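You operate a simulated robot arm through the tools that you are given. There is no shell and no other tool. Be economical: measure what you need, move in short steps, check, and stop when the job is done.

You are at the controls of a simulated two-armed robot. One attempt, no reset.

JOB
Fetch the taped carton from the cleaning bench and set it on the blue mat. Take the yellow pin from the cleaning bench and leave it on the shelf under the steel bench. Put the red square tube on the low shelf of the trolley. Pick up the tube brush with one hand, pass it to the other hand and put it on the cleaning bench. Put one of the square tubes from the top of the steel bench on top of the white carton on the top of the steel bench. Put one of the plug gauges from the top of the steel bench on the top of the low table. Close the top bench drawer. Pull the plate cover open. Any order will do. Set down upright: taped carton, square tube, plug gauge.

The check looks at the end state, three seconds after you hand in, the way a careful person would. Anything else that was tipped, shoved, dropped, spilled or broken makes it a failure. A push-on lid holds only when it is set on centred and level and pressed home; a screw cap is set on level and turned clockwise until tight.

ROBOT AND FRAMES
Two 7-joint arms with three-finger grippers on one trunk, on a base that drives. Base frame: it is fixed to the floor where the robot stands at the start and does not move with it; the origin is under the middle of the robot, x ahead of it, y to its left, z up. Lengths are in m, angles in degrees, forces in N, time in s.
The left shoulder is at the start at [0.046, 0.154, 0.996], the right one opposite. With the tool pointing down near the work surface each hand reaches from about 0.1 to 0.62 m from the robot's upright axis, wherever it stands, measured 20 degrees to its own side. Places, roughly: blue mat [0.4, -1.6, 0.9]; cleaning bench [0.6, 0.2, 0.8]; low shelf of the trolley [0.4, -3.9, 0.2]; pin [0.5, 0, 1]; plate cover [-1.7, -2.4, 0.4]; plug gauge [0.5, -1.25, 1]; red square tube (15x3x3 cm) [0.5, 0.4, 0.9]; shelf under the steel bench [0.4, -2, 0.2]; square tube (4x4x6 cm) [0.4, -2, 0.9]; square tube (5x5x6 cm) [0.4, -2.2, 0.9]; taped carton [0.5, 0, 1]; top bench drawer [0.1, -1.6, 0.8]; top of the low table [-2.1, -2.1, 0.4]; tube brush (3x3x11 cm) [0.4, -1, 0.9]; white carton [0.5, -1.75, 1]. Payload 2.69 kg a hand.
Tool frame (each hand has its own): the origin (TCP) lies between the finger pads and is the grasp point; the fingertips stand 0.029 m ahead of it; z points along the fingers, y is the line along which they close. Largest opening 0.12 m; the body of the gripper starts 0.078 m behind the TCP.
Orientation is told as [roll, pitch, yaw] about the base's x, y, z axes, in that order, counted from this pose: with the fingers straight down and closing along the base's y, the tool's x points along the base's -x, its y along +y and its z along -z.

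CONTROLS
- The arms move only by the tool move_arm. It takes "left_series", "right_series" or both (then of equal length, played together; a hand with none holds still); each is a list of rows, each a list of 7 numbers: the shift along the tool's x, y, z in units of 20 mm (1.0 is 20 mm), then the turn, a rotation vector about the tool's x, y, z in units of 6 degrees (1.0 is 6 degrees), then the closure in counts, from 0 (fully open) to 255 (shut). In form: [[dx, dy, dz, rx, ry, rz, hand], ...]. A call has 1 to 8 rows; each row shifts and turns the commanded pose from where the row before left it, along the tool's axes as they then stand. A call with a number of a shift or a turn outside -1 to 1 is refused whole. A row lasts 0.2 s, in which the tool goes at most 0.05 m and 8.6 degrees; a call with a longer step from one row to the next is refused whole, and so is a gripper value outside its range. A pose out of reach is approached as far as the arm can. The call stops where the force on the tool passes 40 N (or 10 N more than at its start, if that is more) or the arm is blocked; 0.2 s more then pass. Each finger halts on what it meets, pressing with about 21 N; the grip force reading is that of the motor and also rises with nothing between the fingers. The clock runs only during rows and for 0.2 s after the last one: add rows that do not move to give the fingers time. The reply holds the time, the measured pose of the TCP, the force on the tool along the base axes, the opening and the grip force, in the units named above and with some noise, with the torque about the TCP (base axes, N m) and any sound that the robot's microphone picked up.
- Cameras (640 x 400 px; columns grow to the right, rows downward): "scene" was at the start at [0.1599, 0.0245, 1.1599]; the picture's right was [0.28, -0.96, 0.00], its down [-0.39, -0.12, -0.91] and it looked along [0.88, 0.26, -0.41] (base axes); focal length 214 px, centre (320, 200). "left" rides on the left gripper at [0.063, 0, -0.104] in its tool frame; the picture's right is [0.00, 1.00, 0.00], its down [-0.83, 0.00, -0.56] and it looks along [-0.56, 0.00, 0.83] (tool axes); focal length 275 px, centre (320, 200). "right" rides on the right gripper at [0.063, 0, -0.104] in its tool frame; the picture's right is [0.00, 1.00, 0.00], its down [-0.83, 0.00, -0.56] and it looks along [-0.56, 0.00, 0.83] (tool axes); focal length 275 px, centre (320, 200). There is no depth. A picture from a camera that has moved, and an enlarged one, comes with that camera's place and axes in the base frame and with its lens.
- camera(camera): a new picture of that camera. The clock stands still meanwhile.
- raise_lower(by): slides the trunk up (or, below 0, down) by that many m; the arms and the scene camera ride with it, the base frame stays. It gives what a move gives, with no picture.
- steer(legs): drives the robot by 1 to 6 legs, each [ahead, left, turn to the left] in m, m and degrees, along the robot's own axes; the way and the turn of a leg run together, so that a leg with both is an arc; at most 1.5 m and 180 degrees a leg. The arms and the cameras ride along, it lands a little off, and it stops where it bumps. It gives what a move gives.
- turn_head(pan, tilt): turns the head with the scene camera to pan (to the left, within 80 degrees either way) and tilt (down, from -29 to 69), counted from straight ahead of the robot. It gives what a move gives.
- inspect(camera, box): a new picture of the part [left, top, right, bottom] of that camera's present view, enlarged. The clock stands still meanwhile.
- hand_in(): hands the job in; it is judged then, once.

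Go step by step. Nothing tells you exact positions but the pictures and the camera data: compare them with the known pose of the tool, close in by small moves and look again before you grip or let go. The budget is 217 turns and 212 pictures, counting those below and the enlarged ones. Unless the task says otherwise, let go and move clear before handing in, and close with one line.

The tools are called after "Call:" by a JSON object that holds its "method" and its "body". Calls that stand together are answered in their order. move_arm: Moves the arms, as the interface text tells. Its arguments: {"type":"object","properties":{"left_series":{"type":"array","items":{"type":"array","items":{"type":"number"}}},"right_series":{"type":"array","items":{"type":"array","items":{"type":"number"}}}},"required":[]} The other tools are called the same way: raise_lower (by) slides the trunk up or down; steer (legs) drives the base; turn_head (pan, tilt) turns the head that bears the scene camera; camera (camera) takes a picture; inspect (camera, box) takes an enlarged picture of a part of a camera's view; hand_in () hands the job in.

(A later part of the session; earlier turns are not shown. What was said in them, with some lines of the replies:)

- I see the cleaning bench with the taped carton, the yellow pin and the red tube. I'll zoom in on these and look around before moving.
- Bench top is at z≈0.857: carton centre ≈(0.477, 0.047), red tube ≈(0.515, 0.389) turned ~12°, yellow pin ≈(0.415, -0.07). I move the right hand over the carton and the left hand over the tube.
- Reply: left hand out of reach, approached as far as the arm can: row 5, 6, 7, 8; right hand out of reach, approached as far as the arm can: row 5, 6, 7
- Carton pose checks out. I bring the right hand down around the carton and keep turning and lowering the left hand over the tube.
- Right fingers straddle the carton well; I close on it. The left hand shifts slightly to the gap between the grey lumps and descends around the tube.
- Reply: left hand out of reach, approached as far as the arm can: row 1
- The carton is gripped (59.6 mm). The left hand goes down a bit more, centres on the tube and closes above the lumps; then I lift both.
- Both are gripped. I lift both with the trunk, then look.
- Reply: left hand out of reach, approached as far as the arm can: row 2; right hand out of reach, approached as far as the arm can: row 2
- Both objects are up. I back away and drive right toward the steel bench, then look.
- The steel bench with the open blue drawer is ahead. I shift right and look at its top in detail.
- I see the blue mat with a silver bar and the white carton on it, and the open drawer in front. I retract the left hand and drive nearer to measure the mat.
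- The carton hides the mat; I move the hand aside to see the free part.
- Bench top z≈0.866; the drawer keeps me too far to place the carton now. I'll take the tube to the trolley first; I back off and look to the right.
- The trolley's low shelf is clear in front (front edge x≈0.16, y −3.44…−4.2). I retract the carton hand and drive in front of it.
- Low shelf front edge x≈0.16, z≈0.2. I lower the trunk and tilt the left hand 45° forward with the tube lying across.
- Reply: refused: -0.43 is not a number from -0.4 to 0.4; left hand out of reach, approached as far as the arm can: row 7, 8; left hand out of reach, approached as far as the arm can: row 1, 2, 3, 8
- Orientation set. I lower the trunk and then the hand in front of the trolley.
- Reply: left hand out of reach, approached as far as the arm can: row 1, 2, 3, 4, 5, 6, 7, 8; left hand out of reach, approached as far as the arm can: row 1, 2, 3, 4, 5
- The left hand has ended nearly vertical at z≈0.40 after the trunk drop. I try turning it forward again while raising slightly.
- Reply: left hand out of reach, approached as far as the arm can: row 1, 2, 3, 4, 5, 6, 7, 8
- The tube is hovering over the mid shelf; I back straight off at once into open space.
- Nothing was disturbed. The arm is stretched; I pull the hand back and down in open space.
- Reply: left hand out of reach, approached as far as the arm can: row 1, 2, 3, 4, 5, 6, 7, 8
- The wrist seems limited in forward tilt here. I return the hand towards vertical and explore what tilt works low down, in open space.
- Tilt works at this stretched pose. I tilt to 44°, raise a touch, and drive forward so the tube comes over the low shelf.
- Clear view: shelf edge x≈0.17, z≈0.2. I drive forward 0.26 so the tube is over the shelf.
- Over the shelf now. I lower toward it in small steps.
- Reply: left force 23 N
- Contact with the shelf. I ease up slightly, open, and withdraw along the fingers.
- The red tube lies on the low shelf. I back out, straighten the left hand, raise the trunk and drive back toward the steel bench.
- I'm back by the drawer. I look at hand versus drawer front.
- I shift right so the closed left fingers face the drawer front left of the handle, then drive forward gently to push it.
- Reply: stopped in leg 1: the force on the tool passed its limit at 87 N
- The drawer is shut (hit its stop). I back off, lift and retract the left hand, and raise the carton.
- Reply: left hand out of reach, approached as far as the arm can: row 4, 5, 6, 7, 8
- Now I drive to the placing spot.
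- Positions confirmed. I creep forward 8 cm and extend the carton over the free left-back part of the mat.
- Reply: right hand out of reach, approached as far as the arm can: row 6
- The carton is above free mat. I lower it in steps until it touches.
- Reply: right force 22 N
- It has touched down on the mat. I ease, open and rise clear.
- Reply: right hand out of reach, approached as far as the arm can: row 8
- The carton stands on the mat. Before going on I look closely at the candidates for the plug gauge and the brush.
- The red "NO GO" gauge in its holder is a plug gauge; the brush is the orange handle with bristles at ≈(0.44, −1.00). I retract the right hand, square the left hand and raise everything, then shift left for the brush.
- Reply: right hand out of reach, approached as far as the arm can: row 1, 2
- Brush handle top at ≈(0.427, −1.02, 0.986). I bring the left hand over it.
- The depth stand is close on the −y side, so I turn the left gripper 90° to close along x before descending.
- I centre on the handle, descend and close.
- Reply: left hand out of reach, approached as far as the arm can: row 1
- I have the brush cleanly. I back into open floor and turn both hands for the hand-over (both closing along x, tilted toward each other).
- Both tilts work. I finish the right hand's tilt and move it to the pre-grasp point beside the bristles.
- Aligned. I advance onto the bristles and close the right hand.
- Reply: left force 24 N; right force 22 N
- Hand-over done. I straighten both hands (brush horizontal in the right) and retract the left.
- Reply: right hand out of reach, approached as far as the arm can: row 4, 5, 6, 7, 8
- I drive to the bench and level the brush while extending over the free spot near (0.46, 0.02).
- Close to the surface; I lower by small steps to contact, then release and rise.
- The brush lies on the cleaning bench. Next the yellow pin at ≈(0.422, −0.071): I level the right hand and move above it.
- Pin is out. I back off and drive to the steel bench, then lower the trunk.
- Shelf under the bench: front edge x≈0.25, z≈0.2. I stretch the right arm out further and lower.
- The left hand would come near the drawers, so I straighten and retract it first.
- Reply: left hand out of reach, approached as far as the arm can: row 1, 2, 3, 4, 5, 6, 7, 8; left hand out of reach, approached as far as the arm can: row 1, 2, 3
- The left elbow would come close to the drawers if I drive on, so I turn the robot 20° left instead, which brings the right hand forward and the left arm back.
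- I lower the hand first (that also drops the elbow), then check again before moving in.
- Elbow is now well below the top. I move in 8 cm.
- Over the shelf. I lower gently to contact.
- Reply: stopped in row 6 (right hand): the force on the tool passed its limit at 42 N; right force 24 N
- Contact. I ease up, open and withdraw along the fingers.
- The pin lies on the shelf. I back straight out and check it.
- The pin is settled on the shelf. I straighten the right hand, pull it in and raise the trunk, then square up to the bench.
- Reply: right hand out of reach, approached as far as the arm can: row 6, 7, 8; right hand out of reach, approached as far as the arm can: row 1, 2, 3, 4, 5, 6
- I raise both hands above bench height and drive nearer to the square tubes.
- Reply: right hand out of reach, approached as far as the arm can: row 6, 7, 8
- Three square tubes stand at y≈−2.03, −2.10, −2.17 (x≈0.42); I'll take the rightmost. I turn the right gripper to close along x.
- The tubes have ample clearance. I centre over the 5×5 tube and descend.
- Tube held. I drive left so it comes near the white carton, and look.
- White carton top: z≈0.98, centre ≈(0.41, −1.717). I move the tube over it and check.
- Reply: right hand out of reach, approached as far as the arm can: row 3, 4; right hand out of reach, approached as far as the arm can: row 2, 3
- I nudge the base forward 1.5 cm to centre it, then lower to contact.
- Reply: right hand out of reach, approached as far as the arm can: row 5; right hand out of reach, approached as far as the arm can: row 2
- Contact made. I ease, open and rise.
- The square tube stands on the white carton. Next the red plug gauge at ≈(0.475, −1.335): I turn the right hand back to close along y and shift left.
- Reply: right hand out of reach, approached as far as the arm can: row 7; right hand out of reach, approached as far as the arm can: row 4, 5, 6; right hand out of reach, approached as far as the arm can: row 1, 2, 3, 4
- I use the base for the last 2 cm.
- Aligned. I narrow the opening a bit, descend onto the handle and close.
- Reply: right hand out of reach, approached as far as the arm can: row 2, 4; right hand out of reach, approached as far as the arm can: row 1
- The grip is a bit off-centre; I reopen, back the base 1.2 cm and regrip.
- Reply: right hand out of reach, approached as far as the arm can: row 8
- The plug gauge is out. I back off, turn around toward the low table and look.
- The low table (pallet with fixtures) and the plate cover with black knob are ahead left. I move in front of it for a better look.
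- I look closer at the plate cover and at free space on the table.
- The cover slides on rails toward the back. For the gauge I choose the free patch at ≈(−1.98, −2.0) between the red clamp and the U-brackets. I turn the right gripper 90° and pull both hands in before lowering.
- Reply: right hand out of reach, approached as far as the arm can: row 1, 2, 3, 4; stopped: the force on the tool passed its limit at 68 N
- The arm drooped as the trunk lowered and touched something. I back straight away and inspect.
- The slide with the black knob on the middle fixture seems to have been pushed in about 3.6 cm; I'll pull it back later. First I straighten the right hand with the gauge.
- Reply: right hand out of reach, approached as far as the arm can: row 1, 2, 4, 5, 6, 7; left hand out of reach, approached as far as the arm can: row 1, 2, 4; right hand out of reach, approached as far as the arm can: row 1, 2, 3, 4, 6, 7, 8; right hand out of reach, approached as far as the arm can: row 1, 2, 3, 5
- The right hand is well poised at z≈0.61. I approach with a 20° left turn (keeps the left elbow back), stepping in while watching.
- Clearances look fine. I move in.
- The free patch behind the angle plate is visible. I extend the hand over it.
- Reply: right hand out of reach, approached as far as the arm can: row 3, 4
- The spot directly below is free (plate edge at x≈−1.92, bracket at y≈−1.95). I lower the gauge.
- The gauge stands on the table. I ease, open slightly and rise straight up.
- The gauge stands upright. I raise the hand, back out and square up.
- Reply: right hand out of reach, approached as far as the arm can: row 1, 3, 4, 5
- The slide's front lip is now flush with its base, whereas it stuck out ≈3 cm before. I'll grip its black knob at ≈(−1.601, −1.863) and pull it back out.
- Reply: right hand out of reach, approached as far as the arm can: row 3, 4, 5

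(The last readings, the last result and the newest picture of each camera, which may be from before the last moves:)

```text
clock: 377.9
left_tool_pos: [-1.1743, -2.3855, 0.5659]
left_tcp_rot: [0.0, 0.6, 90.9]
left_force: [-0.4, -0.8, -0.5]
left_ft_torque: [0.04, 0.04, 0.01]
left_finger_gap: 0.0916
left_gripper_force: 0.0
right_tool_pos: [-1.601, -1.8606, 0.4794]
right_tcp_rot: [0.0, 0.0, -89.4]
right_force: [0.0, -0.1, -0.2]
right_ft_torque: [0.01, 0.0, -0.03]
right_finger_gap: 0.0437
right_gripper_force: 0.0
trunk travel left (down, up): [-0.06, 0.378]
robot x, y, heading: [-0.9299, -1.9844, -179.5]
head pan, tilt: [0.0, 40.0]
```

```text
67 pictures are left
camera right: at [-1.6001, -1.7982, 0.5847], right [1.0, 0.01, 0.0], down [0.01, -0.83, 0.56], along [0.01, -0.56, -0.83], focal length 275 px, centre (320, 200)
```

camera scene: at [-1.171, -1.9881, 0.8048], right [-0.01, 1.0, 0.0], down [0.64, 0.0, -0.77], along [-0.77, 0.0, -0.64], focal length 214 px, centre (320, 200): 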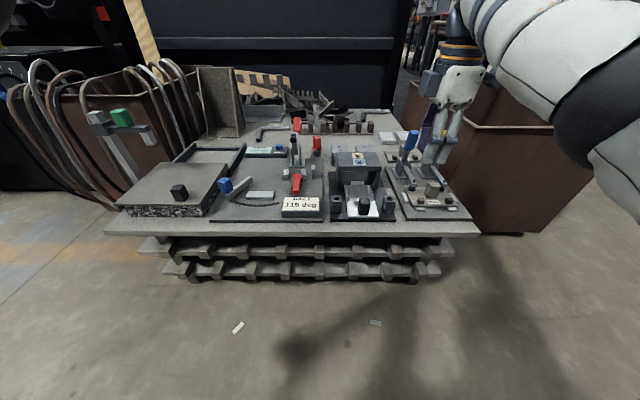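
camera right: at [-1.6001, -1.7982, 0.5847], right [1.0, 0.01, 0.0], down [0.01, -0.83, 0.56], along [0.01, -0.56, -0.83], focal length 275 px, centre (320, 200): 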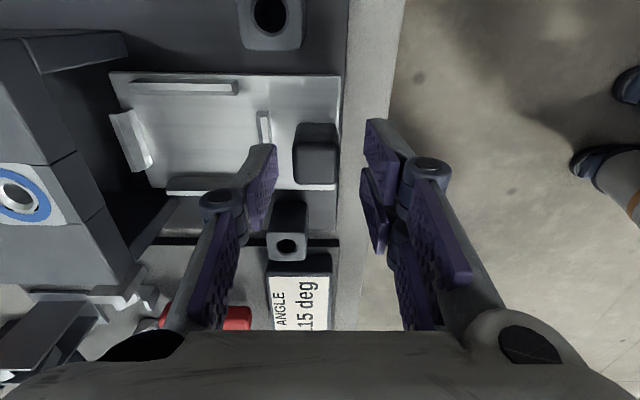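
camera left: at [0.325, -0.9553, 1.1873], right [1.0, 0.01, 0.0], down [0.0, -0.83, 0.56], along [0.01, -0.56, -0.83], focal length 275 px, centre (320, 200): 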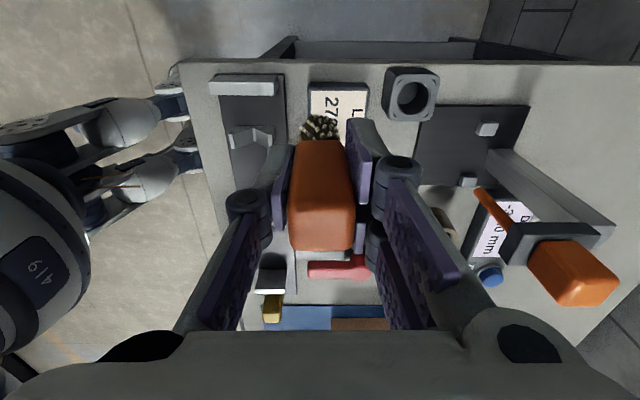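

Call:
{"method": "move_arm", "body": {"right_series": [[0, 0, 0.7, 0, 0, 0, 162], [0, 0, 0.7, 0, 0, 0, 162], [0, 0, 0.5, 0, 0, 0, 162], [0, 0, 0, 0, 0, 0, 255], [0, 0, 0, 0, 0, 0, 255], [0, 0, 0, 0, 0, 0, 255]]}}

Call:
{"method": "camera", "body": {"camera": "right"}}

```text
clock: 379.2
left_tool_pos: [-1.1739, -2.3844, 0.5656]
left_tcp_rot: [0.0, 0.7, 90.8]
left_force: [0.1, -0.5, -0.1]
left_ft_torque: [-0.01, 0.01, 0.01]
left_finger_gap: 0.0921
left_gripper_force: 0.0
right_tool_pos: [-1.6011, -1.8611, 0.4424]
right_tcp_rot: [0.0, 0.0, -89.4]
right_force: [0.4, 0.3, 1.4]
right_ft_torque: [0.32, -0.03, 0.14]
right_finger_gap: 0.0276
right_gripper_force: 45.2
trunk travel left (down, up): [-0.06, 0.378]
robot x, y, heading: [-0.9351, -1.9808, -179.7]
head pan, tilt: [0.0, 40.0]
```

```text
66 pictures are left
camera right: at [-1.6, -1.7981, 0.5468], right [1.0, 0.01, 0.0], down [0.01, -0.83, 0.56], along [0.01, -0.56, -0.83], focal length 275 px, centre (320, 200)
```

right: 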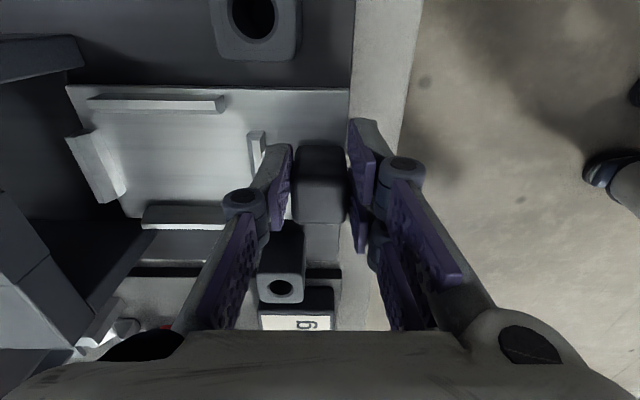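

Gripped the knob. I pull the slide out ≈3.3 cm.

Call:
{"method": "move_arm", "body": {"right_series": [[0, 0.42, 0, 0, 0, 0, 255], [0, 0.42, 0, 0, 0, 0, 255], [0, 0.42, 0, 0, 0, 0, 255], [0, 0.42, 0, 0, 0, 0, 255], [0, 0, 0, 0, 0, 0, 255]]}}

Call:
{"method": "camera", "body": {"camera": "right"}}

```text
clock: 379.8
left_tool_pos: [-1.1736, -2.3849, 0.5671]
left_tcp_rot: [0.0, 0.6, 91.0]
left_force: [-0.3, 0.8, -0.6]
left_ft_torque: [-0.02, -0.02, -0.03]
left_finger_gap: 0.0916
left_gripper_force: 0.0
right_tool_pos: [-1.6012, -1.8593, 0.4422]
right_tcp_rot: [-0.7, -1.1, -91.2]
right_force: [1.0, -1.1, -12.1]
right_ft_torque: [0.53, 0.35, 1.11]
right_finger_gap: 0.028
right_gripper_force: 44.9
right hand out of reach, approached as far as the arm can: row 1, 2
trunk travel left (down, up): [-0.06, 0.378]
robot x, y, heading: [-0.9319, -1.9869, -179.5]
head pan, tilt: [0.0, 40.0]
stopped in row 2 (right hand): the force on the tool passed its limit at 43 N (the readings are from after the stop); the commanded pose is now the measured one
```

```text
65 pictures are left
camera right: at [-1.5973, -1.7945, 0.5462], right [1.0, -0.02, -0.01], down [-0.01, -0.82, 0.57], along [-0.02, -0.57, -0.82], focal length 275 px, centre (320, 200)
```

right: 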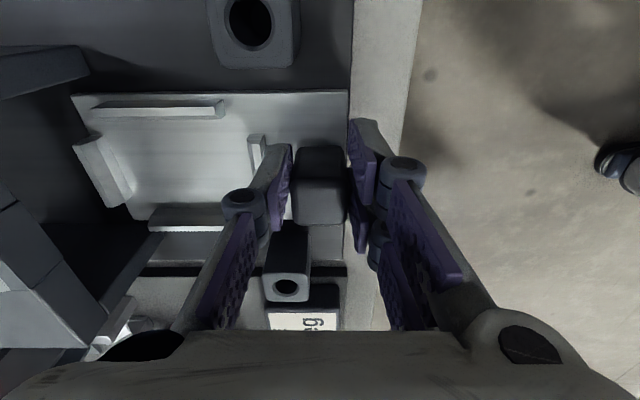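

The arm is at a joint limit there; I pull with the base instead.

Call:
{"method": "steer", "body": {"legs": [[-0.034, 0, 0]]}}

Call:
{"method": "camera", "body": {"camera": "right"}}

```text
clock: 380.8
left_tool_pos: [-1.137, -2.3847, 0.567]
left_tcp_rot: [0.0, 0.5, 91.0]
left_force: [0.3, 0.2, -0.1]
left_ft_torque: [0.01, 0.0, 0.02]
left_finger_gap: 0.0917
left_gripper_force: 0.0
right_tool_pos: [-1.5693, -1.8591, 0.4433]
right_tcp_rot: [-1.5, -1.1, -91.0]
right_force: [-3.3, 1.3, -3.7]
right_ft_torque: [-0.51, -0.33, 0.96]
right_finger_gap: 0.0281
right_gripper_force: 44.8
trunk travel left (down, up): [-0.06, 0.378]
robot x, y, heading: [-0.8955, -1.9858, -179.4]
head pan, tilt: [0.0, 40.0]
stopped in leg 1: the force on the tool passed its limit at 54 N (the readings are from after the stop); the commanded pose is now the measured one
```

```text
64 pictures are left
camera right: at [-1.5637, -1.7943, 0.5464], right [1.0, -0.02, -0.03], down [0.0, -0.82, 0.57], along [-0.03, -0.57, -0.82], focal length 275 px, centre (320, 200)
```

right: 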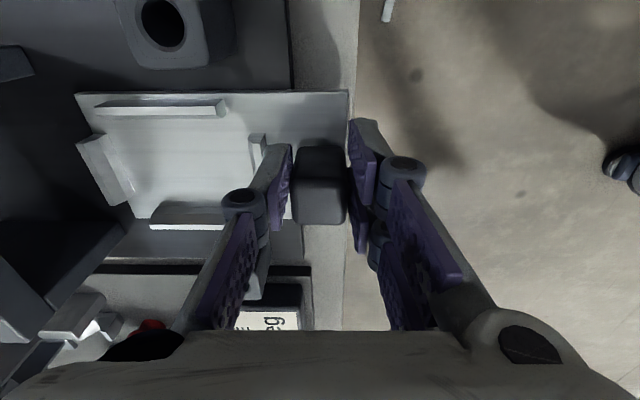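

The slide is back out at its stop. I release and rise clear.

Call:
{"method": "move_arm", "body": {"right_series": [[0, 0, 0, 0, 0, 0, 170], [0, 0, 0, 0, 0, 0, 160], [0, 0, 0, 0, 0, 0, 160], [0, 0, -1, 0, 0, 0, 160], [0, 0, -1, 0, 0, 0, 160], [0, 0, -1, 0, 0, 0, 160], [0, 0, -1, 0, 0, 0, 160], [0, 0, -1, 0, 0, 0, 160]]}}

Call:
{"method": "move_arm", "body": {"right_series": [[0, 0, -1, 0, 0, 0, 160], [0, 0, -1, 0, 0, 0, 160], [0, 0, -1, 0, 0, 0, 160], [0, 0, -1, 0, 0, 0, 160]]}}

Call:
{"method": "camera", "body": {"camera": "scene"}}

Call:
{"method": "inspect", "body": {"camera": "scene", "box": [280, 110, 480, 240]}}

```text
clock: 382.6
left_tool_pos: [-1.1383, -2.3856, 0.5664]
left_tcp_rot: [-0.1, 0.6, 91.0]
left_force: [-0.4, 0.3, -0.1]
left_ft_torque: [0.01, 0.0, 0.02]
left_finger_gap: 0.0917
left_gripper_force: 0.1
right_tool_pos: [-1.5658, -1.857, 0.5442]
right_tcp_rot: [-1.5, -1.1, -91.2]
right_force: [-0.1, 0.5, 0.8]
right_ft_torque: [0.03, 0.0, 0.03]
right_finger_gap: 0.045
right_gripper_force: 0.1
trunk travel left (down, up): [-0.06, 0.378]
robot x, y, heading: [-0.8947, -1.9824, -179.6]
head pan, tilt: [0.0, 40.0]
```

```text
clock: 383.6
left_tool_pos: [-1.1363, -2.3861, 0.5656]
left_tcp_rot: [0.0, 0.6, 91.0]
left_force: [0.1, -0.4, -0.4]
left_ft_torque: [0.01, 0.04, 0.03]
left_finger_gap: 0.0918
left_gripper_force: 0.1
right_tool_pos: [-1.5561, -1.8531, 0.6227]
right_tcp_rot: [-1.5, -1.0, -91.1]
right_force: [-0.7, 0.1, -0.3]
right_ft_torque: [0.01, 0.0, 0.03]
right_finger_gap: 0.0449
right_gripper_force: 0.1
right hand out of reach, approached as far as the arm can: row 3, 4
trunk travel left (down, up): [-0.06, 0.378]
robot x, y, heading: [-0.8961, -1.9869, -179.5]
head pan, tilt: [0.0, 40.0]
```

```text
63 pictures are left
camera scene: at [-1.1505, -1.9894, 0.8049], right [-0.01, 1.0, 0.0], down [0.64, 0.01, -0.77], along [-0.77, -0.01, -0.64], focal length 214 px, centre (320, 200)
```

scene: 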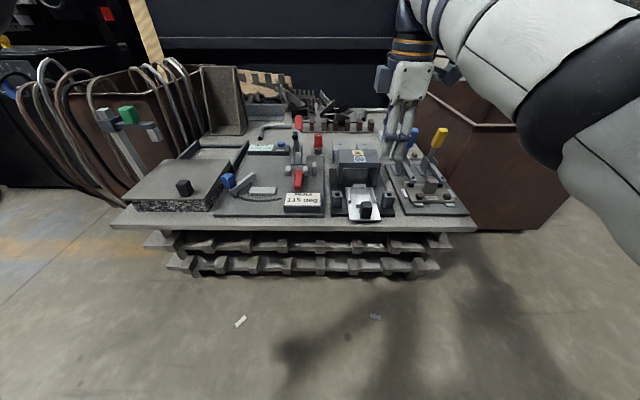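

```text
3.08 times, centred on (380, 175) of scene
camera zoom: at [-1.1505, -1.9894, 0.8049], right [-0.01, 1.0, 0.0], down [0.64, 0.01, -0.77], along [-0.77, -0.01, -0.64], focal length 660 px, centre (135, 277)
```

zoom: 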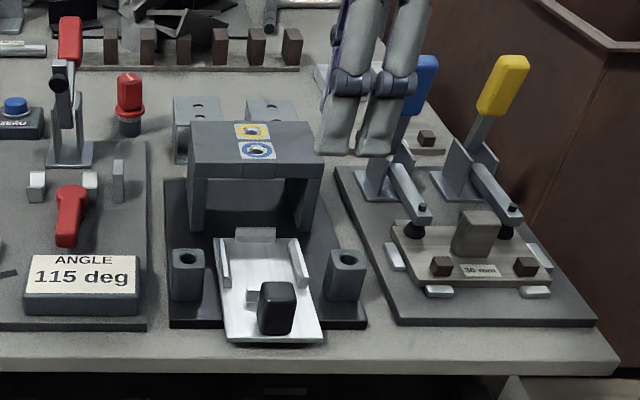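

The slide is restored and the gauge stands fine. Now the plate cover knob at ≈(−1.60, −2.345, top 0.49): I extend the left arm forward.

Call:
{"method": "move_arm", "body": {"left_series": [[0, 1, 0, 0, 0, 0, 100], [0, 1, 0, 0, 0, 0, 100], [0, 1, 0, 0, 0, 0, 100], [0, 1, 0, 0, 0, 0, 100], [0, 1, 0, 0, 0, 0, 100], [0, 1, 0, 0, 0, 0, 100], [0, 1, 0, 0, 0, 0, 100], [0, 1, 0, 0, 0, 0, 100]]}}

Call:
{"method": "move_arm", "body": {"left_series": [[0, 1, 0, 0, 0, 0, 100], [0, 1, 0, 0, 0, 0, 100], [0, 1, 0, 0, 0, 0, 100], [0, 1, 0, 0, 0, 0, 100], [0, 1, 0, 0, 0, 0, 100], [0, 1, 0, 0, 0, 0, 100], [0, 1, 0, 0, 0, 0, 100], [0, 1, 0, 0, 0, 0, 100]]}}

Call:
{"method": "camera", "body": {"camera": "left"}}

Call:
{"method": "camera", "body": {"camera": "scene"}}

```text
clock: 385.4
left_tool_pos: [-1.2986, -2.3883, 0.5657]
left_tcp_rot: [0.0, 0.5, 91.0]
left_force: [0.0, 0.6, 0.2]
left_ft_torque: [0.0, -0.02, 0.0]
left_finger_gap: 0.0731
left_gripper_force: 0.0
right_tool_pos: [-1.5562, -1.8513, 0.623]
right_tcp_rot: [-1.7, -1.1, -91.2]
right_force: [0.5, 0.4, 0.3]
right_ft_torque: [0.05, 0.03, -0.01]
right_finger_gap: 0.0447
right_gripper_force: 0.1
trunk travel left (down, up): [-0.06, 0.378]
robot x, y, heading: [-0.8953, -1.9876, -179.6]
head pan, tilt: [0.0, 40.0]
```

```text
clock: 387.2
left_tool_pos: [-1.4566, -2.3915, 0.5667]
left_tcp_rot: [0.0, 0.6, 91.1]
left_force: [-0.5, 0.3, -0.6]
left_ft_torque: [0.02, 0.0, 0.03]
left_finger_gap: 0.0729
left_gripper_force: 0.0
right_tool_pos: [-1.5553, -1.8522, 0.6226]
right_tcp_rot: [-1.7, -1.2, -91.2]
right_force: [-0.4, 0.3, -0.6]
right_ft_torque: [0.02, 0.0, 0.01]
right_finger_gap: 0.0448
right_gripper_force: 0.0
trunk travel left (down, up): [-0.06, 0.378]
robot x, y, heading: [-0.8997, -1.984, -179.3]
head pan, tilt: [0.0, 40.0]
```

```text
61 pictures are left
camera left: at [-1.4565, -2.4546, 0.6704], right [-1.0, -0.01, 0.0], down [-0.01, 0.84, 0.55], along [-0.01, 0.55, -0.84], focal length 275 px, centre (320, 200)
```

left: 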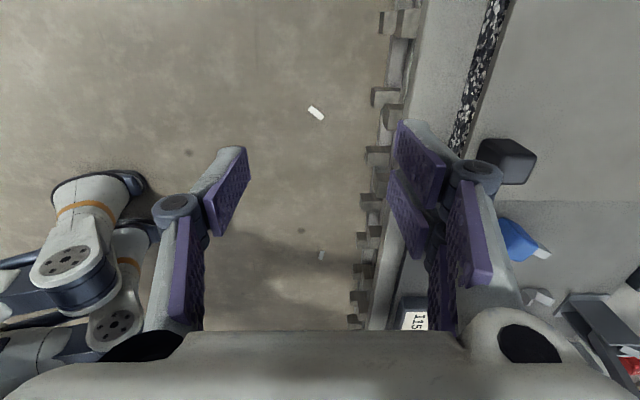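

```text
60 pictures are left
camera scene: at [-1.1507, -1.9891, 0.8048], right [-0.01, 1.0, 0.0], down [0.64, 0.01, -0.77], along [-0.77, -0.01, -0.64], focal length 214 px, centre (320, 200)
```

scene: 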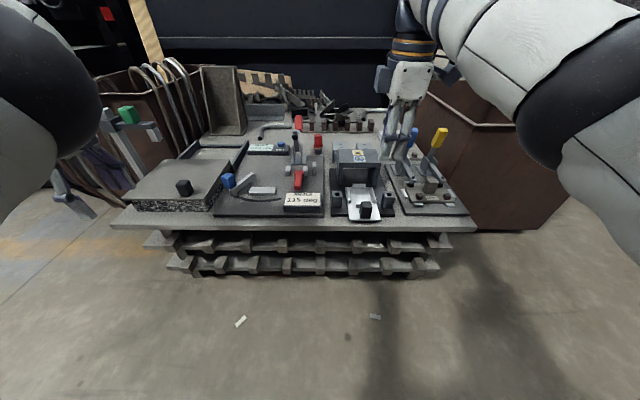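

Call:
{"method": "steer", "body": {"legs": [[0.135, -0.02, 0]]}}

Call:
{"method": "camera", "body": {"camera": "left"}}

Call:
{"method": "camera", "body": {"camera": "scene"}}

```text
clock: 388.5
left_tool_pos: [-1.5908, -2.3725, 0.5662]
left_tcp_rot: [0.0, 0.5, 91.0]
left_force: [-0.3, 0.0, -0.2]
left_ft_torque: [-0.03, 0.01, 0.02]
left_finger_gap: 0.0728
left_gripper_force: 0.0
right_tool_pos: [-1.6897, -1.834, 0.6231]
right_tcp_rot: [-1.7, -1.1, -91.3]
right_force: [-1.3, -1.0, 0.5]
right_ft_torque: [0.01, -0.02, 0.02]
right_finger_gap: 0.0448
right_gripper_force: 0.0
trunk travel left (down, up): [-0.06, 0.378]
robot x, y, heading: [-1.0288, -1.967, -179.7]
head pan, tilt: [0.0, 40.0]
```

```text
59 pictures are left
camera left: at [-1.5903, -2.436, 0.6704], right [-1.0, -0.01, 0.0], down [-0.01, 0.84, 0.55], along [-0.01, 0.55, -0.84], focal length 275 px, centre (320, 200)
```

left: 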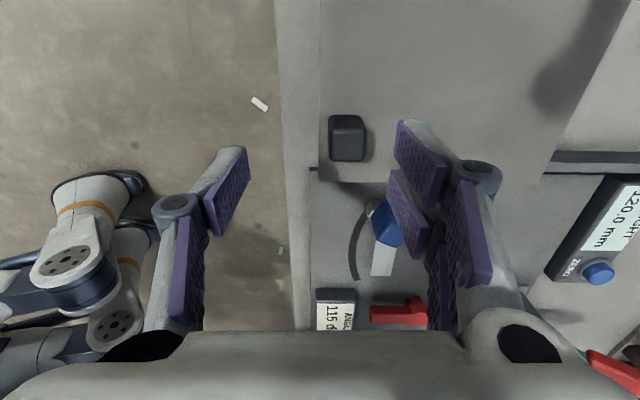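

```text
58 pictures are left
camera scene: at [-1.2847, -1.9705, 0.8048], right [-0.01, 1.0, 0.0], down [0.64, 0.01, -0.77], along [-0.77, -0.01, -0.64], focal length 214 px, centre (320, 200)
```

scene: 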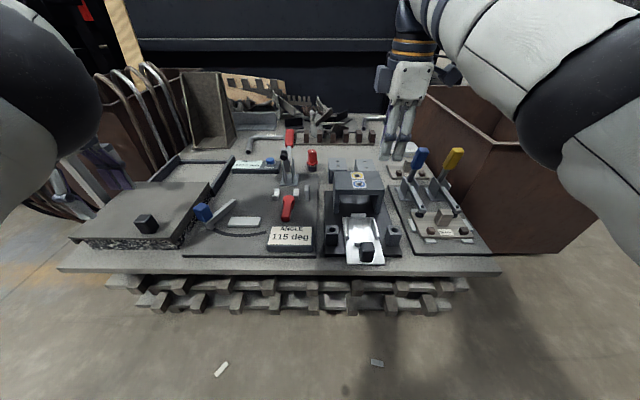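

The height stand's arm end (≈(−1.71, −2.437, 0.585)) would collide with the left camera, so I'll push the cover with the right hand, whose camera is on the other side. I back off and reposition with the 20° turn.

Call:
{"method": "steer", "body": {"legs": [[-0.145, 0, 0], [0, 0.29, 0], [0, 0, 20]]}}

Call:
{"method": "camera", "body": {"camera": "right"}}

Call:
{"method": "turn_head", "body": {"pan": -18, "tilt": 35}}

Call:
{"method": "camera", "body": {"camera": "scene"}}

```text
clock: 393.3
left_tool_pos: [-1.2731, -2.8268, 0.5671]
left_tcp_rot: [0.0, 0.6, 110.9]
left_force: [0.2, 0.6, -0.9]
left_ft_torque: [-0.02, 0.02, 0.0]
left_finger_gap: 0.0731
left_gripper_force: 0.0
right_tool_pos: [-1.5481, -2.3526, 0.6228]
right_tcp_rot: [-1.6, -1.1, -71.5]
right_force: [0.7, 0.2, -0.4]
right_ft_torque: [0.02, -0.02, 0.02]
right_finger_gap: 0.0447
right_gripper_force: 0.0
trunk travel left (down, up): [-0.06, 0.378]
robot x, y, heading: [-0.8802, -2.255, -159.5]
head pan, tilt: [0.0, 40.0]
```

```text
57 pictures are left
camera right: at [-1.565, -2.291, 0.7257], right [0.95, 0.32, -0.03], down [0.28, -0.77, 0.57], along [0.16, -0.55, -0.82], focal length 275 px, centre (320, 200)
```

right: 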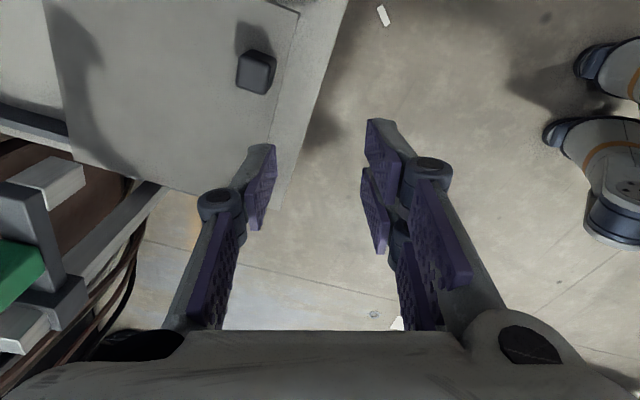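

```text
clock: 394.1
left_tool_pos: [-1.2733, -2.827, 0.5648]
left_tcp_rot: [-0.1, 0.6, 110.7]
left_force: [0.5, -0.4, 0.1]
left_ft_torque: [-0.01, -0.01, 0.05]
left_finger_gap: 0.073
left_gripper_force: 0.1
right_tool_pos: [-1.548, -2.3531, 0.6226]
right_tcp_rot: [-1.6, -1.1, -71.4]
right_force: [-0.3, -0.3, -0.5]
right_ft_torque: [0.01, -0.01, 0.02]
right_finger_gap: 0.0449
right_gripper_force: 0.1
trunk travel left (down, up): [-0.06, 0.378]
robot x, y, heading: [-0.881, -2.2519, -159.5]
head pan, tilt: [-18.0, 35.0]
```

```text
56 pictures are left
camera scene: at [-1.1299, -2.3193, 0.8124], right [-0.04, 1.0, 0.0], down [0.57, 0.02, -0.82], along [-0.82, -0.03, -0.57], focal length 214 px, centre (320, 200)
```

scene: 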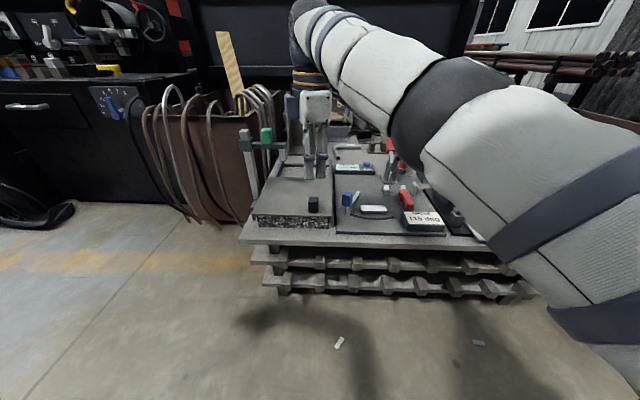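

The knob is at ≈(−1.612, −2.352), straight ahead of the hand. I close the fingers and lower in front of it.

Call:
{"method": "move_arm", "body": {"right_series": [[0, 0, 0.95, 0, 0, 0, 255], [0, 0, 0.95, 0, 0, 0, 255], [0, 0, 0.95, 0, 0, 0, 255], [0, 0, 0.95, 0, 0, 0, 255], [0, 0, 0.95, 0, 0, 0, 255], [0, 0, 0.95, 0, 0, 0, 255], [0, 0, 0.95, 0, 0, 0, 255]]}}

Call:
{"method": "camera", "body": {"camera": "right"}}

Call:
{"method": "inspect", "body": {"camera": "scene", "box": [230, 120, 430, 250]}}

```text
clock: 395.7
left_tool_pos: [-1.2726, -2.8282, 0.5662]
left_tcp_rot: [0.0, 0.6, 110.8]
left_force: [0.0, -0.4, 0.0]
left_ft_torque: [-0.02, 0.04, 0.0]
left_finger_gap: 0.0732
left_gripper_force: 0.1
right_tool_pos: [-1.5654, -2.3635, 0.4927]
right_tcp_rot: [-1.5, -1.1, -71.3]
right_force: [0.1, -0.2, 0.5]
right_ft_torque: [0.0, -0.03, 0.01]
right_finger_gap: 0.0
right_gripper_force: 21.4
right hand out of reach, approached as far as the arm can: row 2, 3, 4, 7
trunk travel left (down, up): [-0.06, 0.378]
robot x, y, heading: [-0.8815, -2.2551, -159.5]
head pan, tilt: [-18.0, 35.0]
```

```text
55 pictures are left
camera right: at [-1.5828, -2.3024, 0.5955], right [0.95, 0.32, -0.03], down [0.28, -0.77, 0.57], along [0.16, -0.55, -0.82], focal length 275 px, centre (320, 200)
```

right: 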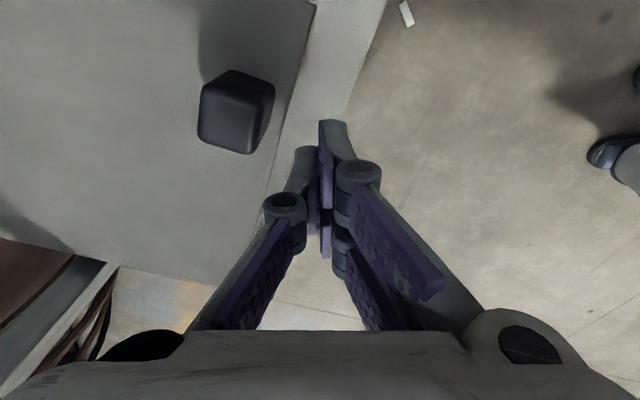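

```text
3.08 times, centred on (330, 185) of scene
camera zoom: at [-1.13, -2.3192, 0.8124], right [-0.04, 1.0, 0.0], down [0.57, 0.02, -0.82], along [-0.82, -0.03, -0.57], focal length 660 px, centre (289, 246)
```

zoom: 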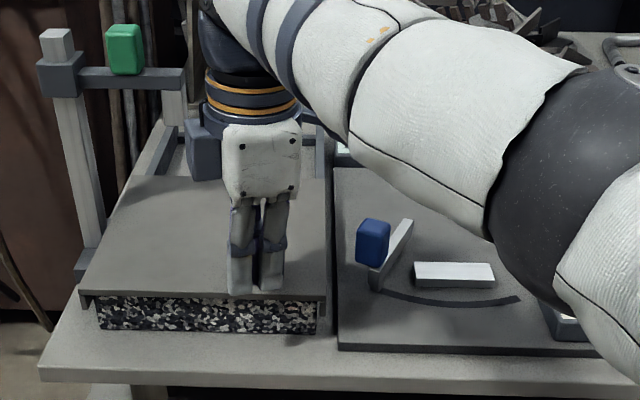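

I shift the hand 2 cm in line with the knob, then push the cover back by driving.

Call:
{"method": "steer", "body": {"legs": [[-0.007, -0.0187, 0], [0.094, -0.035, 0]]}}

Call:
{"method": "camera", "body": {"camera": "right"}}

Call:
{"method": "inspect", "body": {"camera": "scene", "box": [200, 120, 400, 250]}}

```text
clock: 397.3
left_tool_pos: [-1.3714, -2.8068, 0.5663]
left_tcp_rot: [0.0, 0.6, 110.9]
left_force: [0.8, 0.0, 0.5]
left_ft_torque: [0.05, 0.03, 0.0]
left_finger_gap: 0.0729
left_gripper_force: 0.1
right_tool_pos: [-1.6644, -2.3447, 0.4923]
right_tcp_rot: [-1.3, -1.2, -71.5]
right_force: [-0.4, -0.1, 0.3]
right_ft_torque: [0.02, -0.02, 0.01]
right_finger_gap: 0.0
right_gripper_force: 20.8
trunk travel left (down, up): [-0.06, 0.378]
robot x, y, heading: [-0.9835, -2.2332, -159.7]
head pan, tilt: [-18.0, 35.0]
```

```text
53 pictures are left
camera right: at [-1.6814, -2.2826, 0.5958], right [0.95, 0.32, -0.03], down [0.28, -0.77, 0.57], along [0.17, -0.55, -0.82], focal length 275 px, centre (320, 200)
```

right: 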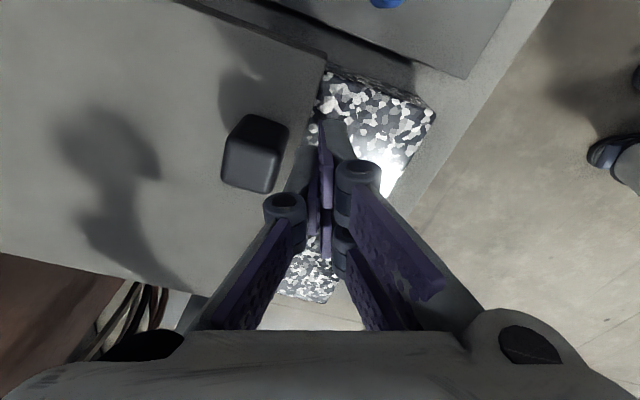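

```text
3.08 times, centred on (300, 185) of scene
camera zoom: at [-1.2286, -2.2992, 0.8124], right [-0.04, 1.0, 0.0], down [0.57, 0.02, -0.82], along [-0.82, -0.03, -0.57], focal length 660 px, centre (382, 246)
```

zoom: 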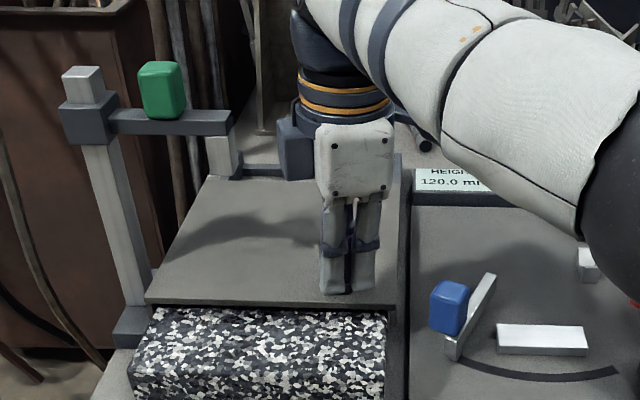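

The cover slides back nicely, exposing the granite. I push on.

Call:
{"method": "steer", "body": {"legs": [[0.07, -0.026, 0]]}}

Call:
{"method": "inspect", "body": {"camera": "scene", "box": [180, 100, 400, 250]}}

Call:
{"method": "camera", "body": {"camera": "right"}}

```text
clock: 398.4
left_tool_pos: [-1.4464, -2.8064, 0.5663]
left_tcp_rot: [0.1, 0.6, 110.8]
left_force: [-1.0, 0.5, 1.0]
left_ft_torque: [-0.01, 0.0, 0.02]
left_finger_gap: 0.0728
left_gripper_force: 0.1
right_tool_pos: [-1.7384, -2.3441, 0.4922]
right_tcp_rot: [-1.4, -1.1, -71.3]
right_force: [0.0, -0.2, -0.3]
right_ft_torque: [0.0, 0.0, -0.02]
right_finger_gap: 0.0
right_gripper_force: 21.0
trunk travel left (down, up): [-0.06, 0.378]
robot x, y, heading: [-1.0561, -2.2328, -159.9]
head pan, tilt: [-18.0, 35.0]
```

```text
2.67 times, centred on (290, 175) of scene
camera zoom: at [-1.3031, -2.299, 0.8124], right [-0.04, 1.0, 0.0], down [0.57, 0.02, -0.82], along [-0.82, -0.03, -0.57], focal length 572 px, centre (400, 267)
```

zoom: 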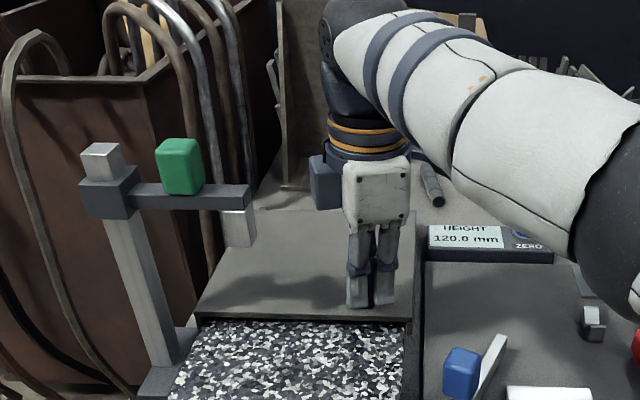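

```text
50 pictures are left
camera right: at [-1.7559, -2.2822, 0.5958], right [0.95, 0.32, -0.03], down [0.28, -0.77, 0.57], along [0.16, -0.55, -0.82], focal length 275 px, centre (320, 200)
```

right: 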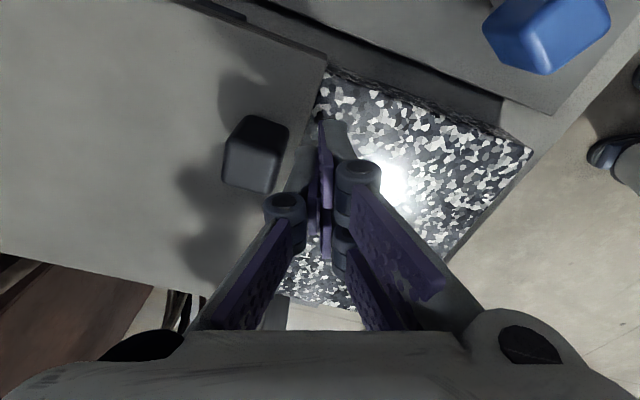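

Call:
{"method": "steer", "body": {"legs": [[0.035, -0.013, 0]]}}

Call:
{"method": "inspect", "body": {"camera": "scene", "box": [160, 100, 460, 300]}}

```text
clock: 399.2
left_tool_pos: [-1.4846, -2.8068, 0.5662]
left_tcp_rot: [0.0, 0.7, 110.7]
left_force: [-0.1, -0.1, -0.1]
left_ft_torque: [0.01, 0.02, 0.01]
left_finger_gap: 0.0728
left_gripper_force: 0.0
right_tool_pos: [-1.7758, -2.3444, 0.493]
right_tcp_rot: [-1.5, -1.1, -71.4]
right_force: [0.8, -0.1, 0.1]
right_ft_torque: [0.01, 0.05, -0.01]
right_finger_gap: 0.0001
right_gripper_force: 20.8
trunk travel left (down, up): [-0.06, 0.378]
robot x, y, heading: [-1.0926, -2.2343, -159.6]
head pan, tilt: [-18.0, 35.0]
```

```text
2.00 times, centred on (310, 200) of scene
camera zoom: at [-1.3407, -2.2991, 0.8124], right [-0.04, 1.0, 0.0], down [0.57, 0.02, -0.82], along [-0.82, -0.03, -0.57], focal length 429 px, centre (340, 200)
```

zoom: 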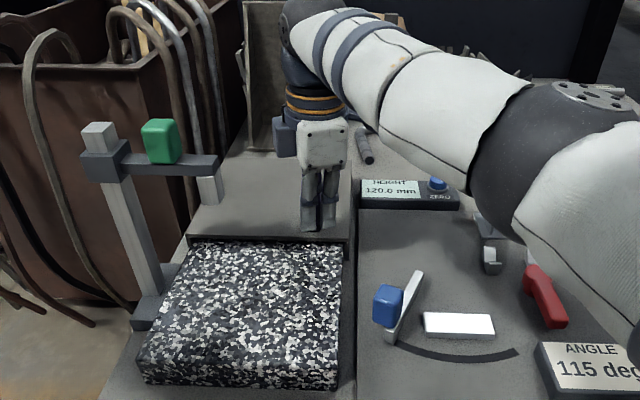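

Call:
{"method": "steer", "body": {"legs": [[0.03, -0.011, 0]]}}

Call:
{"method": "inspect", "body": {"camera": "scene", "box": [160, 100, 460, 300]}}

Call:
{"method": "camera", "body": {"camera": "right"}}

```text
clock: 400.2
left_tool_pos: [-1.5123, -2.8064, 0.5673]
left_tcp_rot: [0.0, 0.7, 110.7]
left_force: [0.2, 0.0, -0.4]
left_ft_torque: [0.0, -0.01, -0.01]
left_finger_gap: 0.0727
left_gripper_force: 0.1
right_tool_pos: [-1.8003, -2.3435, 0.4933]
right_tcp_rot: [-0.1, -1.1, -71.3]
right_force: [1.9, 0.7, 0.7]
right_ft_torque: [0.01, 0.0, -0.03]
right_finger_gap: 0.0
right_gripper_force: 20.9
trunk travel left (down, up): [-0.06, 0.378]
robot x, y, heading: [-1.1221, -2.233, -159.6]
head pan, tilt: [-18.0, 35.0]
stopped in leg 1: the force on the tool passed its limit at 62 N (the readings are from after the stop); the commanded pose is now the measured one
```

```text
2.00 times, centred on (310, 200) of scene
camera zoom: at [-1.3695, -2.2989, 0.8124], right [-0.04, 1.0, 0.0], down [0.57, 0.02, -0.82], along [-0.82, -0.03, -0.57], focal length 429 px, centre (340, 200)
```

zoom: 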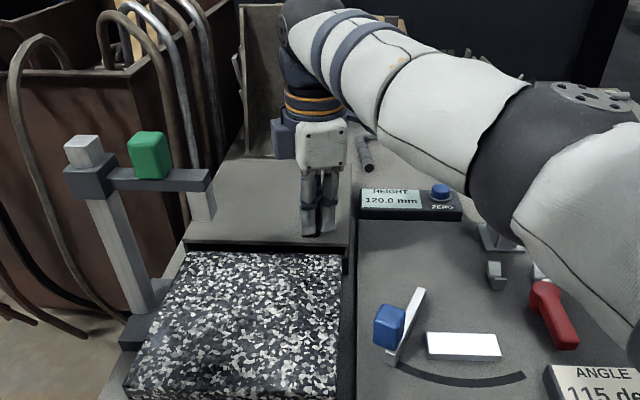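

```text
47 pictures are left
camera right: at [-1.819, -2.2827, 0.5951], right [0.95, 0.33, 0.0], down [0.27, -0.77, 0.57], along [0.18, -0.54, -0.82], focal length 275 px, centre (320, 200)
```

right: 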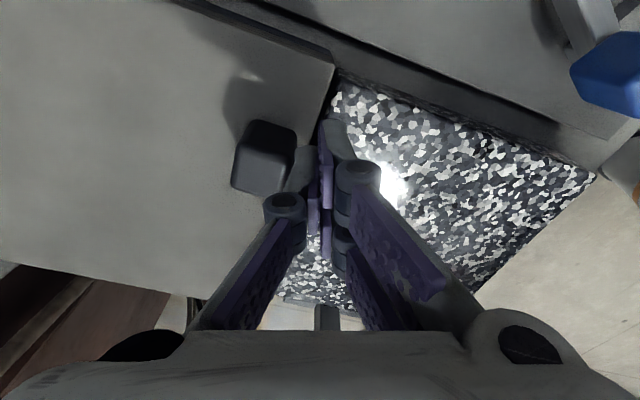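

The cover is fully open against its stop. I raise slightly, back away and take a final look at this table.

Call:
{"method": "steer", "body": {"legs": [[-0.3, 0.11, 0], [-0.2, 0, 0]]}}

Call:
{"method": "turn_head", "body": {"pan": -25, "tilt": 30}}

Call:
{"method": "camera", "body": {"camera": "scene"}}

Call:
{"method": "inspect", "body": {"camera": "scene", "box": [200, 80, 480, 250]}}

```text
clock: 403.5
left_tool_pos: [-1.0093, -2.7355, 0.5648]
left_tcp_rot: [-0.1, 0.6, 110.5]
left_force: [0.3, -0.4, 0.4]
left_ft_torque: [-0.02, -0.02, -0.03]
left_finger_gap: 0.0731
left_gripper_force: 0.2
right_tool_pos: [-1.2945, -2.2736, 0.4918]
right_tcp_rot: [-0.1, -1.1, -71.4]
right_force: [0.2, 0.2, 0.0]
right_ft_torque: [-0.03, -0.01, -0.04]
right_finger_gap: 0.0
right_gripper_force: 20.5
trunk travel left (down, up): [-0.06, 0.378]
robot x, y, heading: [-0.6155, -2.1632, -159.8]
head pan, tilt: [-18.0, 35.0]
```

```text
clock: 404.2
left_tool_pos: [-1.0081, -2.7352, 0.5668]
left_tcp_rot: [0.0, 0.5, 110.5]
left_force: [-0.5, 0.1, 0.7]
left_ft_torque: [0.02, 0.01, 0.04]
left_finger_gap: 0.073
left_gripper_force: 0.0
right_tool_pos: [-1.2929, -2.2722, 0.4916]
right_tcp_rot: [-0.2, -1.2, -71.5]
right_force: [1.3, 0.1, -0.5]
right_ft_torque: [-0.02, 0.02, -0.01]
right_finger_gap: 0.0
right_gripper_force: 21.2
trunk travel left (down, up): [-0.06, 0.378]
robot x, y, heading: [-0.6174, -2.1652, -160.0]
head pan, tilt: [-25.0, 30.0]
```

```text
46 pictures are left
camera scene: at [-0.8649, -2.2182, 0.8202], right [0.09, 1.0, 0.0], down [0.5, -0.04, -0.87], along [-0.86, 0.07, -0.5], focal length 214 px, centre (320, 200)
```

scene: 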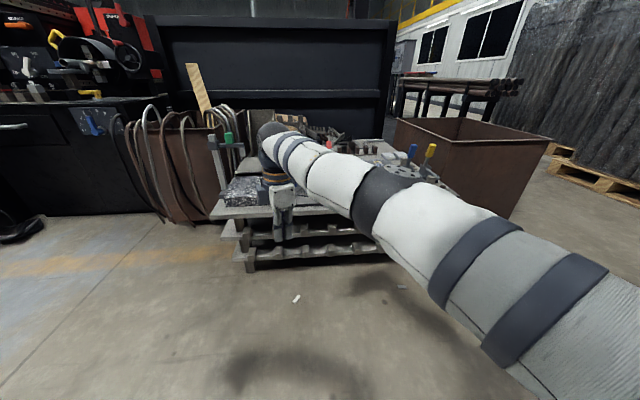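

```text
2.29 times, centred on (340, 165) of scene
camera zoom: at [-0.8649, -2.2182, 0.8202], right [0.09, 1.0, 0.0], down [0.5, -0.04, -0.87], along [-0.86, 0.07, -0.5], focal length 490 px, centre (274, 280)
```

zoom: 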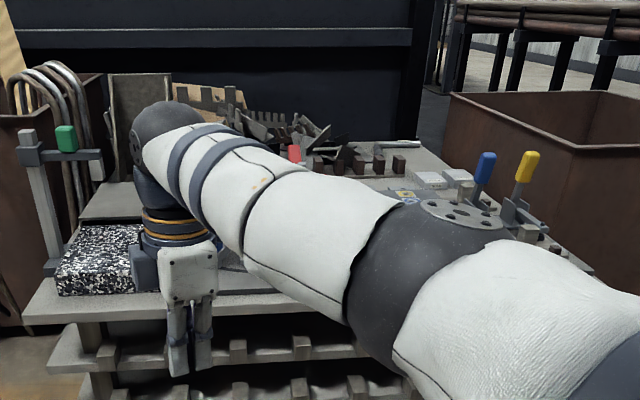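

Call:
{"method": "raise_lower", "body": {"by": 0.36}}

Call:
{"method": "turn_head", "body": {"pan": -5, "tilt": 40}}

Call:
{"method": "steer", "body": {"legs": [[0, 0, -35]]}}

Call:
{"method": "turn_head", "body": {"pan": 25, "tilt": 32}}

Call:
{"method": "camera", "body": {"camera": "scene"}}

Call:
{"method": "inspect", "body": {"camera": "scene", "box": [180, 120, 440, 290]}}

```text
clock: 407.7
left_tool_pos: [-1.0002, -2.733, 1.0025]
left_tcp_rot: [7.8, 0.5, 110.6]
left_force: [0.1, -0.6, 0.0]
left_ft_torque: [0.02, -0.01, 0.01]
left_finger_gap: 0.0728
left_gripper_force: 0.1
right_tool_pos: [-1.2111, -2.2432, 1.2071]
right_tcp_rot: [-33.5, -1.9, -70.7]
right_force: [-0.1, 0.2, -0.1]
right_ft_torque: [-0.01, 0.01, 0.0]
right_finger_gap: 0.0
right_gripper_force: 21.3
trunk travel left (down, up): [-0.42, 0.018]
robot x, y, heading: [-0.6175, -2.1684, -159.9]
head pan, tilt: [-25.0, 30.0]
```

```text
clock: 408.5
left_tool_pos: [-1.0001, -2.732, 1.0036]
left_tcp_rot: [7.8, 0.5, 110.7]
left_force: [-0.2, 0.5, -0.9]
left_ft_torque: [-0.02, 0.04, -0.01]
left_finger_gap: 0.0729
left_gripper_force: 0.1
right_tool_pos: [-1.2109, -2.2424, 1.2081]
right_tcp_rot: [-33.7, -1.9, -70.6]
right_force: [0.2, -0.5, 0.3]
right_ft_torque: [0.01, 0.02, -0.01]
right_finger_gap: 0.0
right_gripper_force: 20.7
trunk travel left (down, up): [-0.42, 0.018]
robot x, y, heading: [-0.6172, -2.1654, -159.9]
head pan, tilt: [-5.0, 40.0]
```

```text
clock: 410.6
left_tool_pos: [-1.2536, -2.4144, 1.0026]
left_tcp_rot: [7.8, 0.6, 76.0]
left_force: [0.7, 0.0, 0.3]
left_ft_torque: [0.01, -0.03, 0.01]
left_finger_gap: 0.073
left_gripper_force: 0.1
right_tool_pos: [-1.1505, -1.8899, 1.2073]
right_tcp_rot: [-33.6, -1.9, -105.1]
right_force: [0.2, -0.9, 0.0]
right_ft_torque: [0.01, 0.02, 0.0]
right_finger_gap: 0.0
right_gripper_force: 20.9
trunk travel left (down, up): [-0.42, 0.018]
robot x, y, heading: [-0.6135, -2.1701, 165.6]
head pan, tilt: [-5.0, 40.0]
```

```text
clock: 411.5
left_tool_pos: [-1.2542, -2.4146, 1.0022]
left_tcp_rot: [7.8, 0.5, 76.0]
left_force: [-0.3, -0.6, -0.4]
left_ft_torque: [0.03, 0.0, 0.01]
left_finger_gap: 0.073
left_gripper_force: 0.0
right_tool_pos: [-1.1498, -1.8908, 1.2072]
right_tcp_rot: [-33.6, -1.9, -105.2]
right_force: [-0.3, -0.3, 0.0]
right_ft_torque: [-0.01, 0.04, -0.01]
right_finger_gap: 0.0
right_gripper_force: 21.1
trunk travel left (down, up): [-0.42, 0.018]
robot x, y, heading: [-0.6109, -2.1644, 165.4]
head pan, tilt: [25.0, 32.0]
```

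```text
44 pictures are left
camera scene: at [-0.7266, -2.1775, 1.2133], right [-0.18, 0.98, 0.0], down [0.52, 0.1, -0.85], along [-0.83, -0.15, -0.53], focal length 214 px, centre (320, 200)
```

scene: 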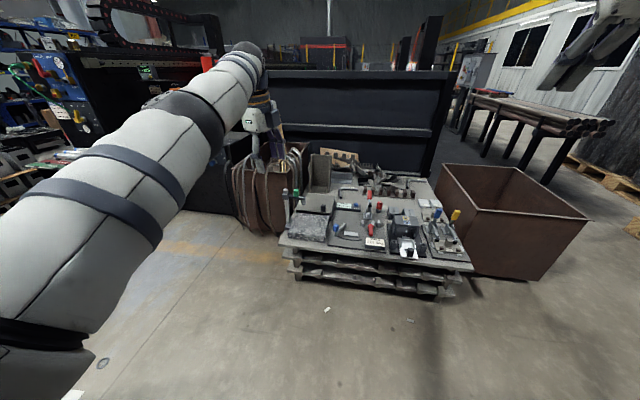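

```text
2.35 times, centred on (310, 205) of scene
camera zoom: at [-0.7266, -2.1775, 1.2133], right [-0.18, 0.98, 0.0], down [0.52, 0.1, -0.85], along [-0.83, -0.15, -0.53], focal length 505 px, centre (344, 188)
```

zoom: 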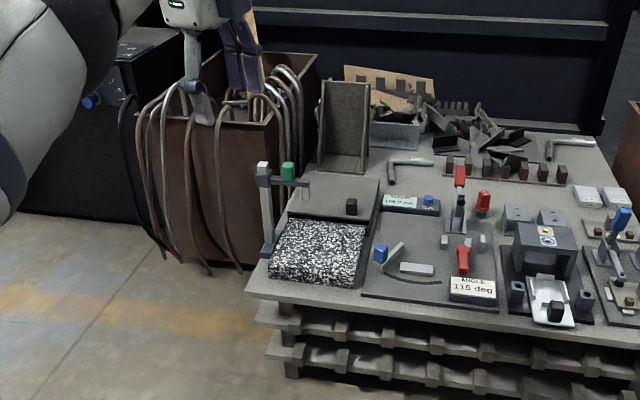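

The table looks right. I turn for one last check of the steel bench.

Call:
{"method": "steer", "body": {"legs": [[0.15, 0, 0], [0, 0, -90], [0, 0, -75]]}}

Call:
{"method": "turn_head", "body": {"pan": 15, "tilt": 25}}

Call:
{"method": "camera", "body": {"camera": "scene"}}

Call:
{"method": "inspect", "body": {"camera": "scene", "box": [160, 100, 400, 290]}}

```text
clock: 420.0
left_tool_pos: [-0.1969, -1.7402, 1.0036]
left_tcp_rot: [7.8, 0.5, -90.8]
left_force: [0.2, 0.4, 0.3]
left_ft_torque: [0.03, 0.06, -0.02]
left_finger_gap: 0.0729
left_gripper_force: 0.1
right_tool_pos: [-0.1788, -2.2751, 1.2074]
right_tcp_rot: [-33.6, -1.9, 88.0]
right_force: [-0.1, -0.9, -0.4]
right_ft_torque: [-0.03, -0.02, 0.0]
right_finger_gap: 0.0
right_gripper_force: 20.8
trunk travel left (down, up): [-0.42, 0.018]
robot x, y, heading: [-0.7592, -2.1293, -1.4]
head pan, tilt: [25.0, 32.0]
```

```text
clock: 420.8
left_tool_pos: [-0.1967, -1.74, 1.002]
left_tcp_rot: [7.8, 0.6, -90.8]
left_force: [0.1, 0.1, 1.4]
left_ft_torque: [0.01, 0.02, -0.01]
left_finger_gap: 0.0729
left_gripper_force: 0.0
right_tool_pos: [-0.1795, -2.2741, 1.2063]
right_tcp_rot: [-33.5, -1.8, 88.1]
right_force: [-1.0, -0.9, 0.6]
right_ft_torque: [-0.03, 0.01, 0.01]
right_finger_gap: 0.0002
right_gripper_force: 21.1
trunk travel left (down, up): [-0.42, 0.018]
robot x, y, heading: [-0.7609, -2.1268, -1.6]
head pan, tilt: [15.0, 25.0]
```

```text
42 pictures are left
camera scene: at [-0.6453, -2.1086, 1.2244], right [0.24, -0.97, 0.0], down [-0.41, -0.1, -0.91], along [0.88, 0.21, -0.42], focal length 214 px, centre (320, 200)
```

scene: 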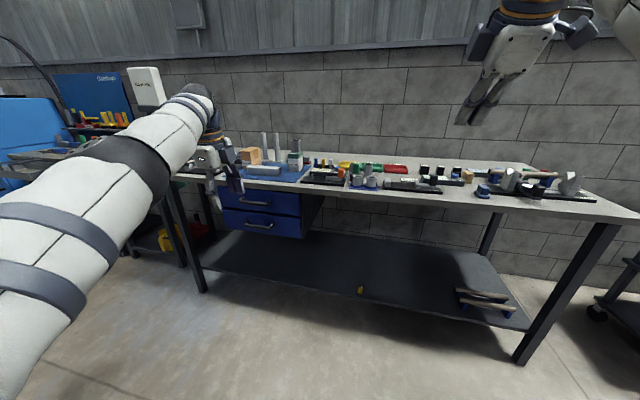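

```text
2.11 times, centred on (280, 195) of scene
camera zoom: at [-0.6453, -2.1086, 1.2244], right [0.24, -0.97, 0.0], down [-0.41, -0.1, -0.91], along [0.88, 0.21, -0.42], focal length 452 px, centre (404, 210)
```

zoom: 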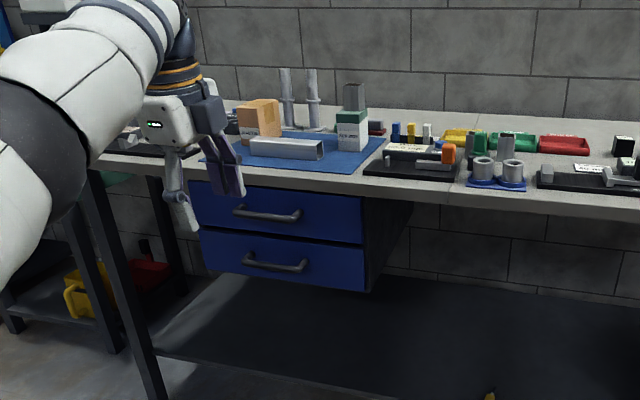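

Everything I can see from here is in place: the carton on the mat, the tube on the white carton, the drawer shut and the pin on the shelf. The hands are empty and clear, so I hand in.

Call:
{"method": "hand_in", "body": {}}

```text
The job is handed in.
```

I finished all eight tasks and handed the job in. I bumped one thing along the way: while lowering the trunk I pushed in a slide on the low table's middle fixture by about 3 cm, and I pulled it back out to its stop.
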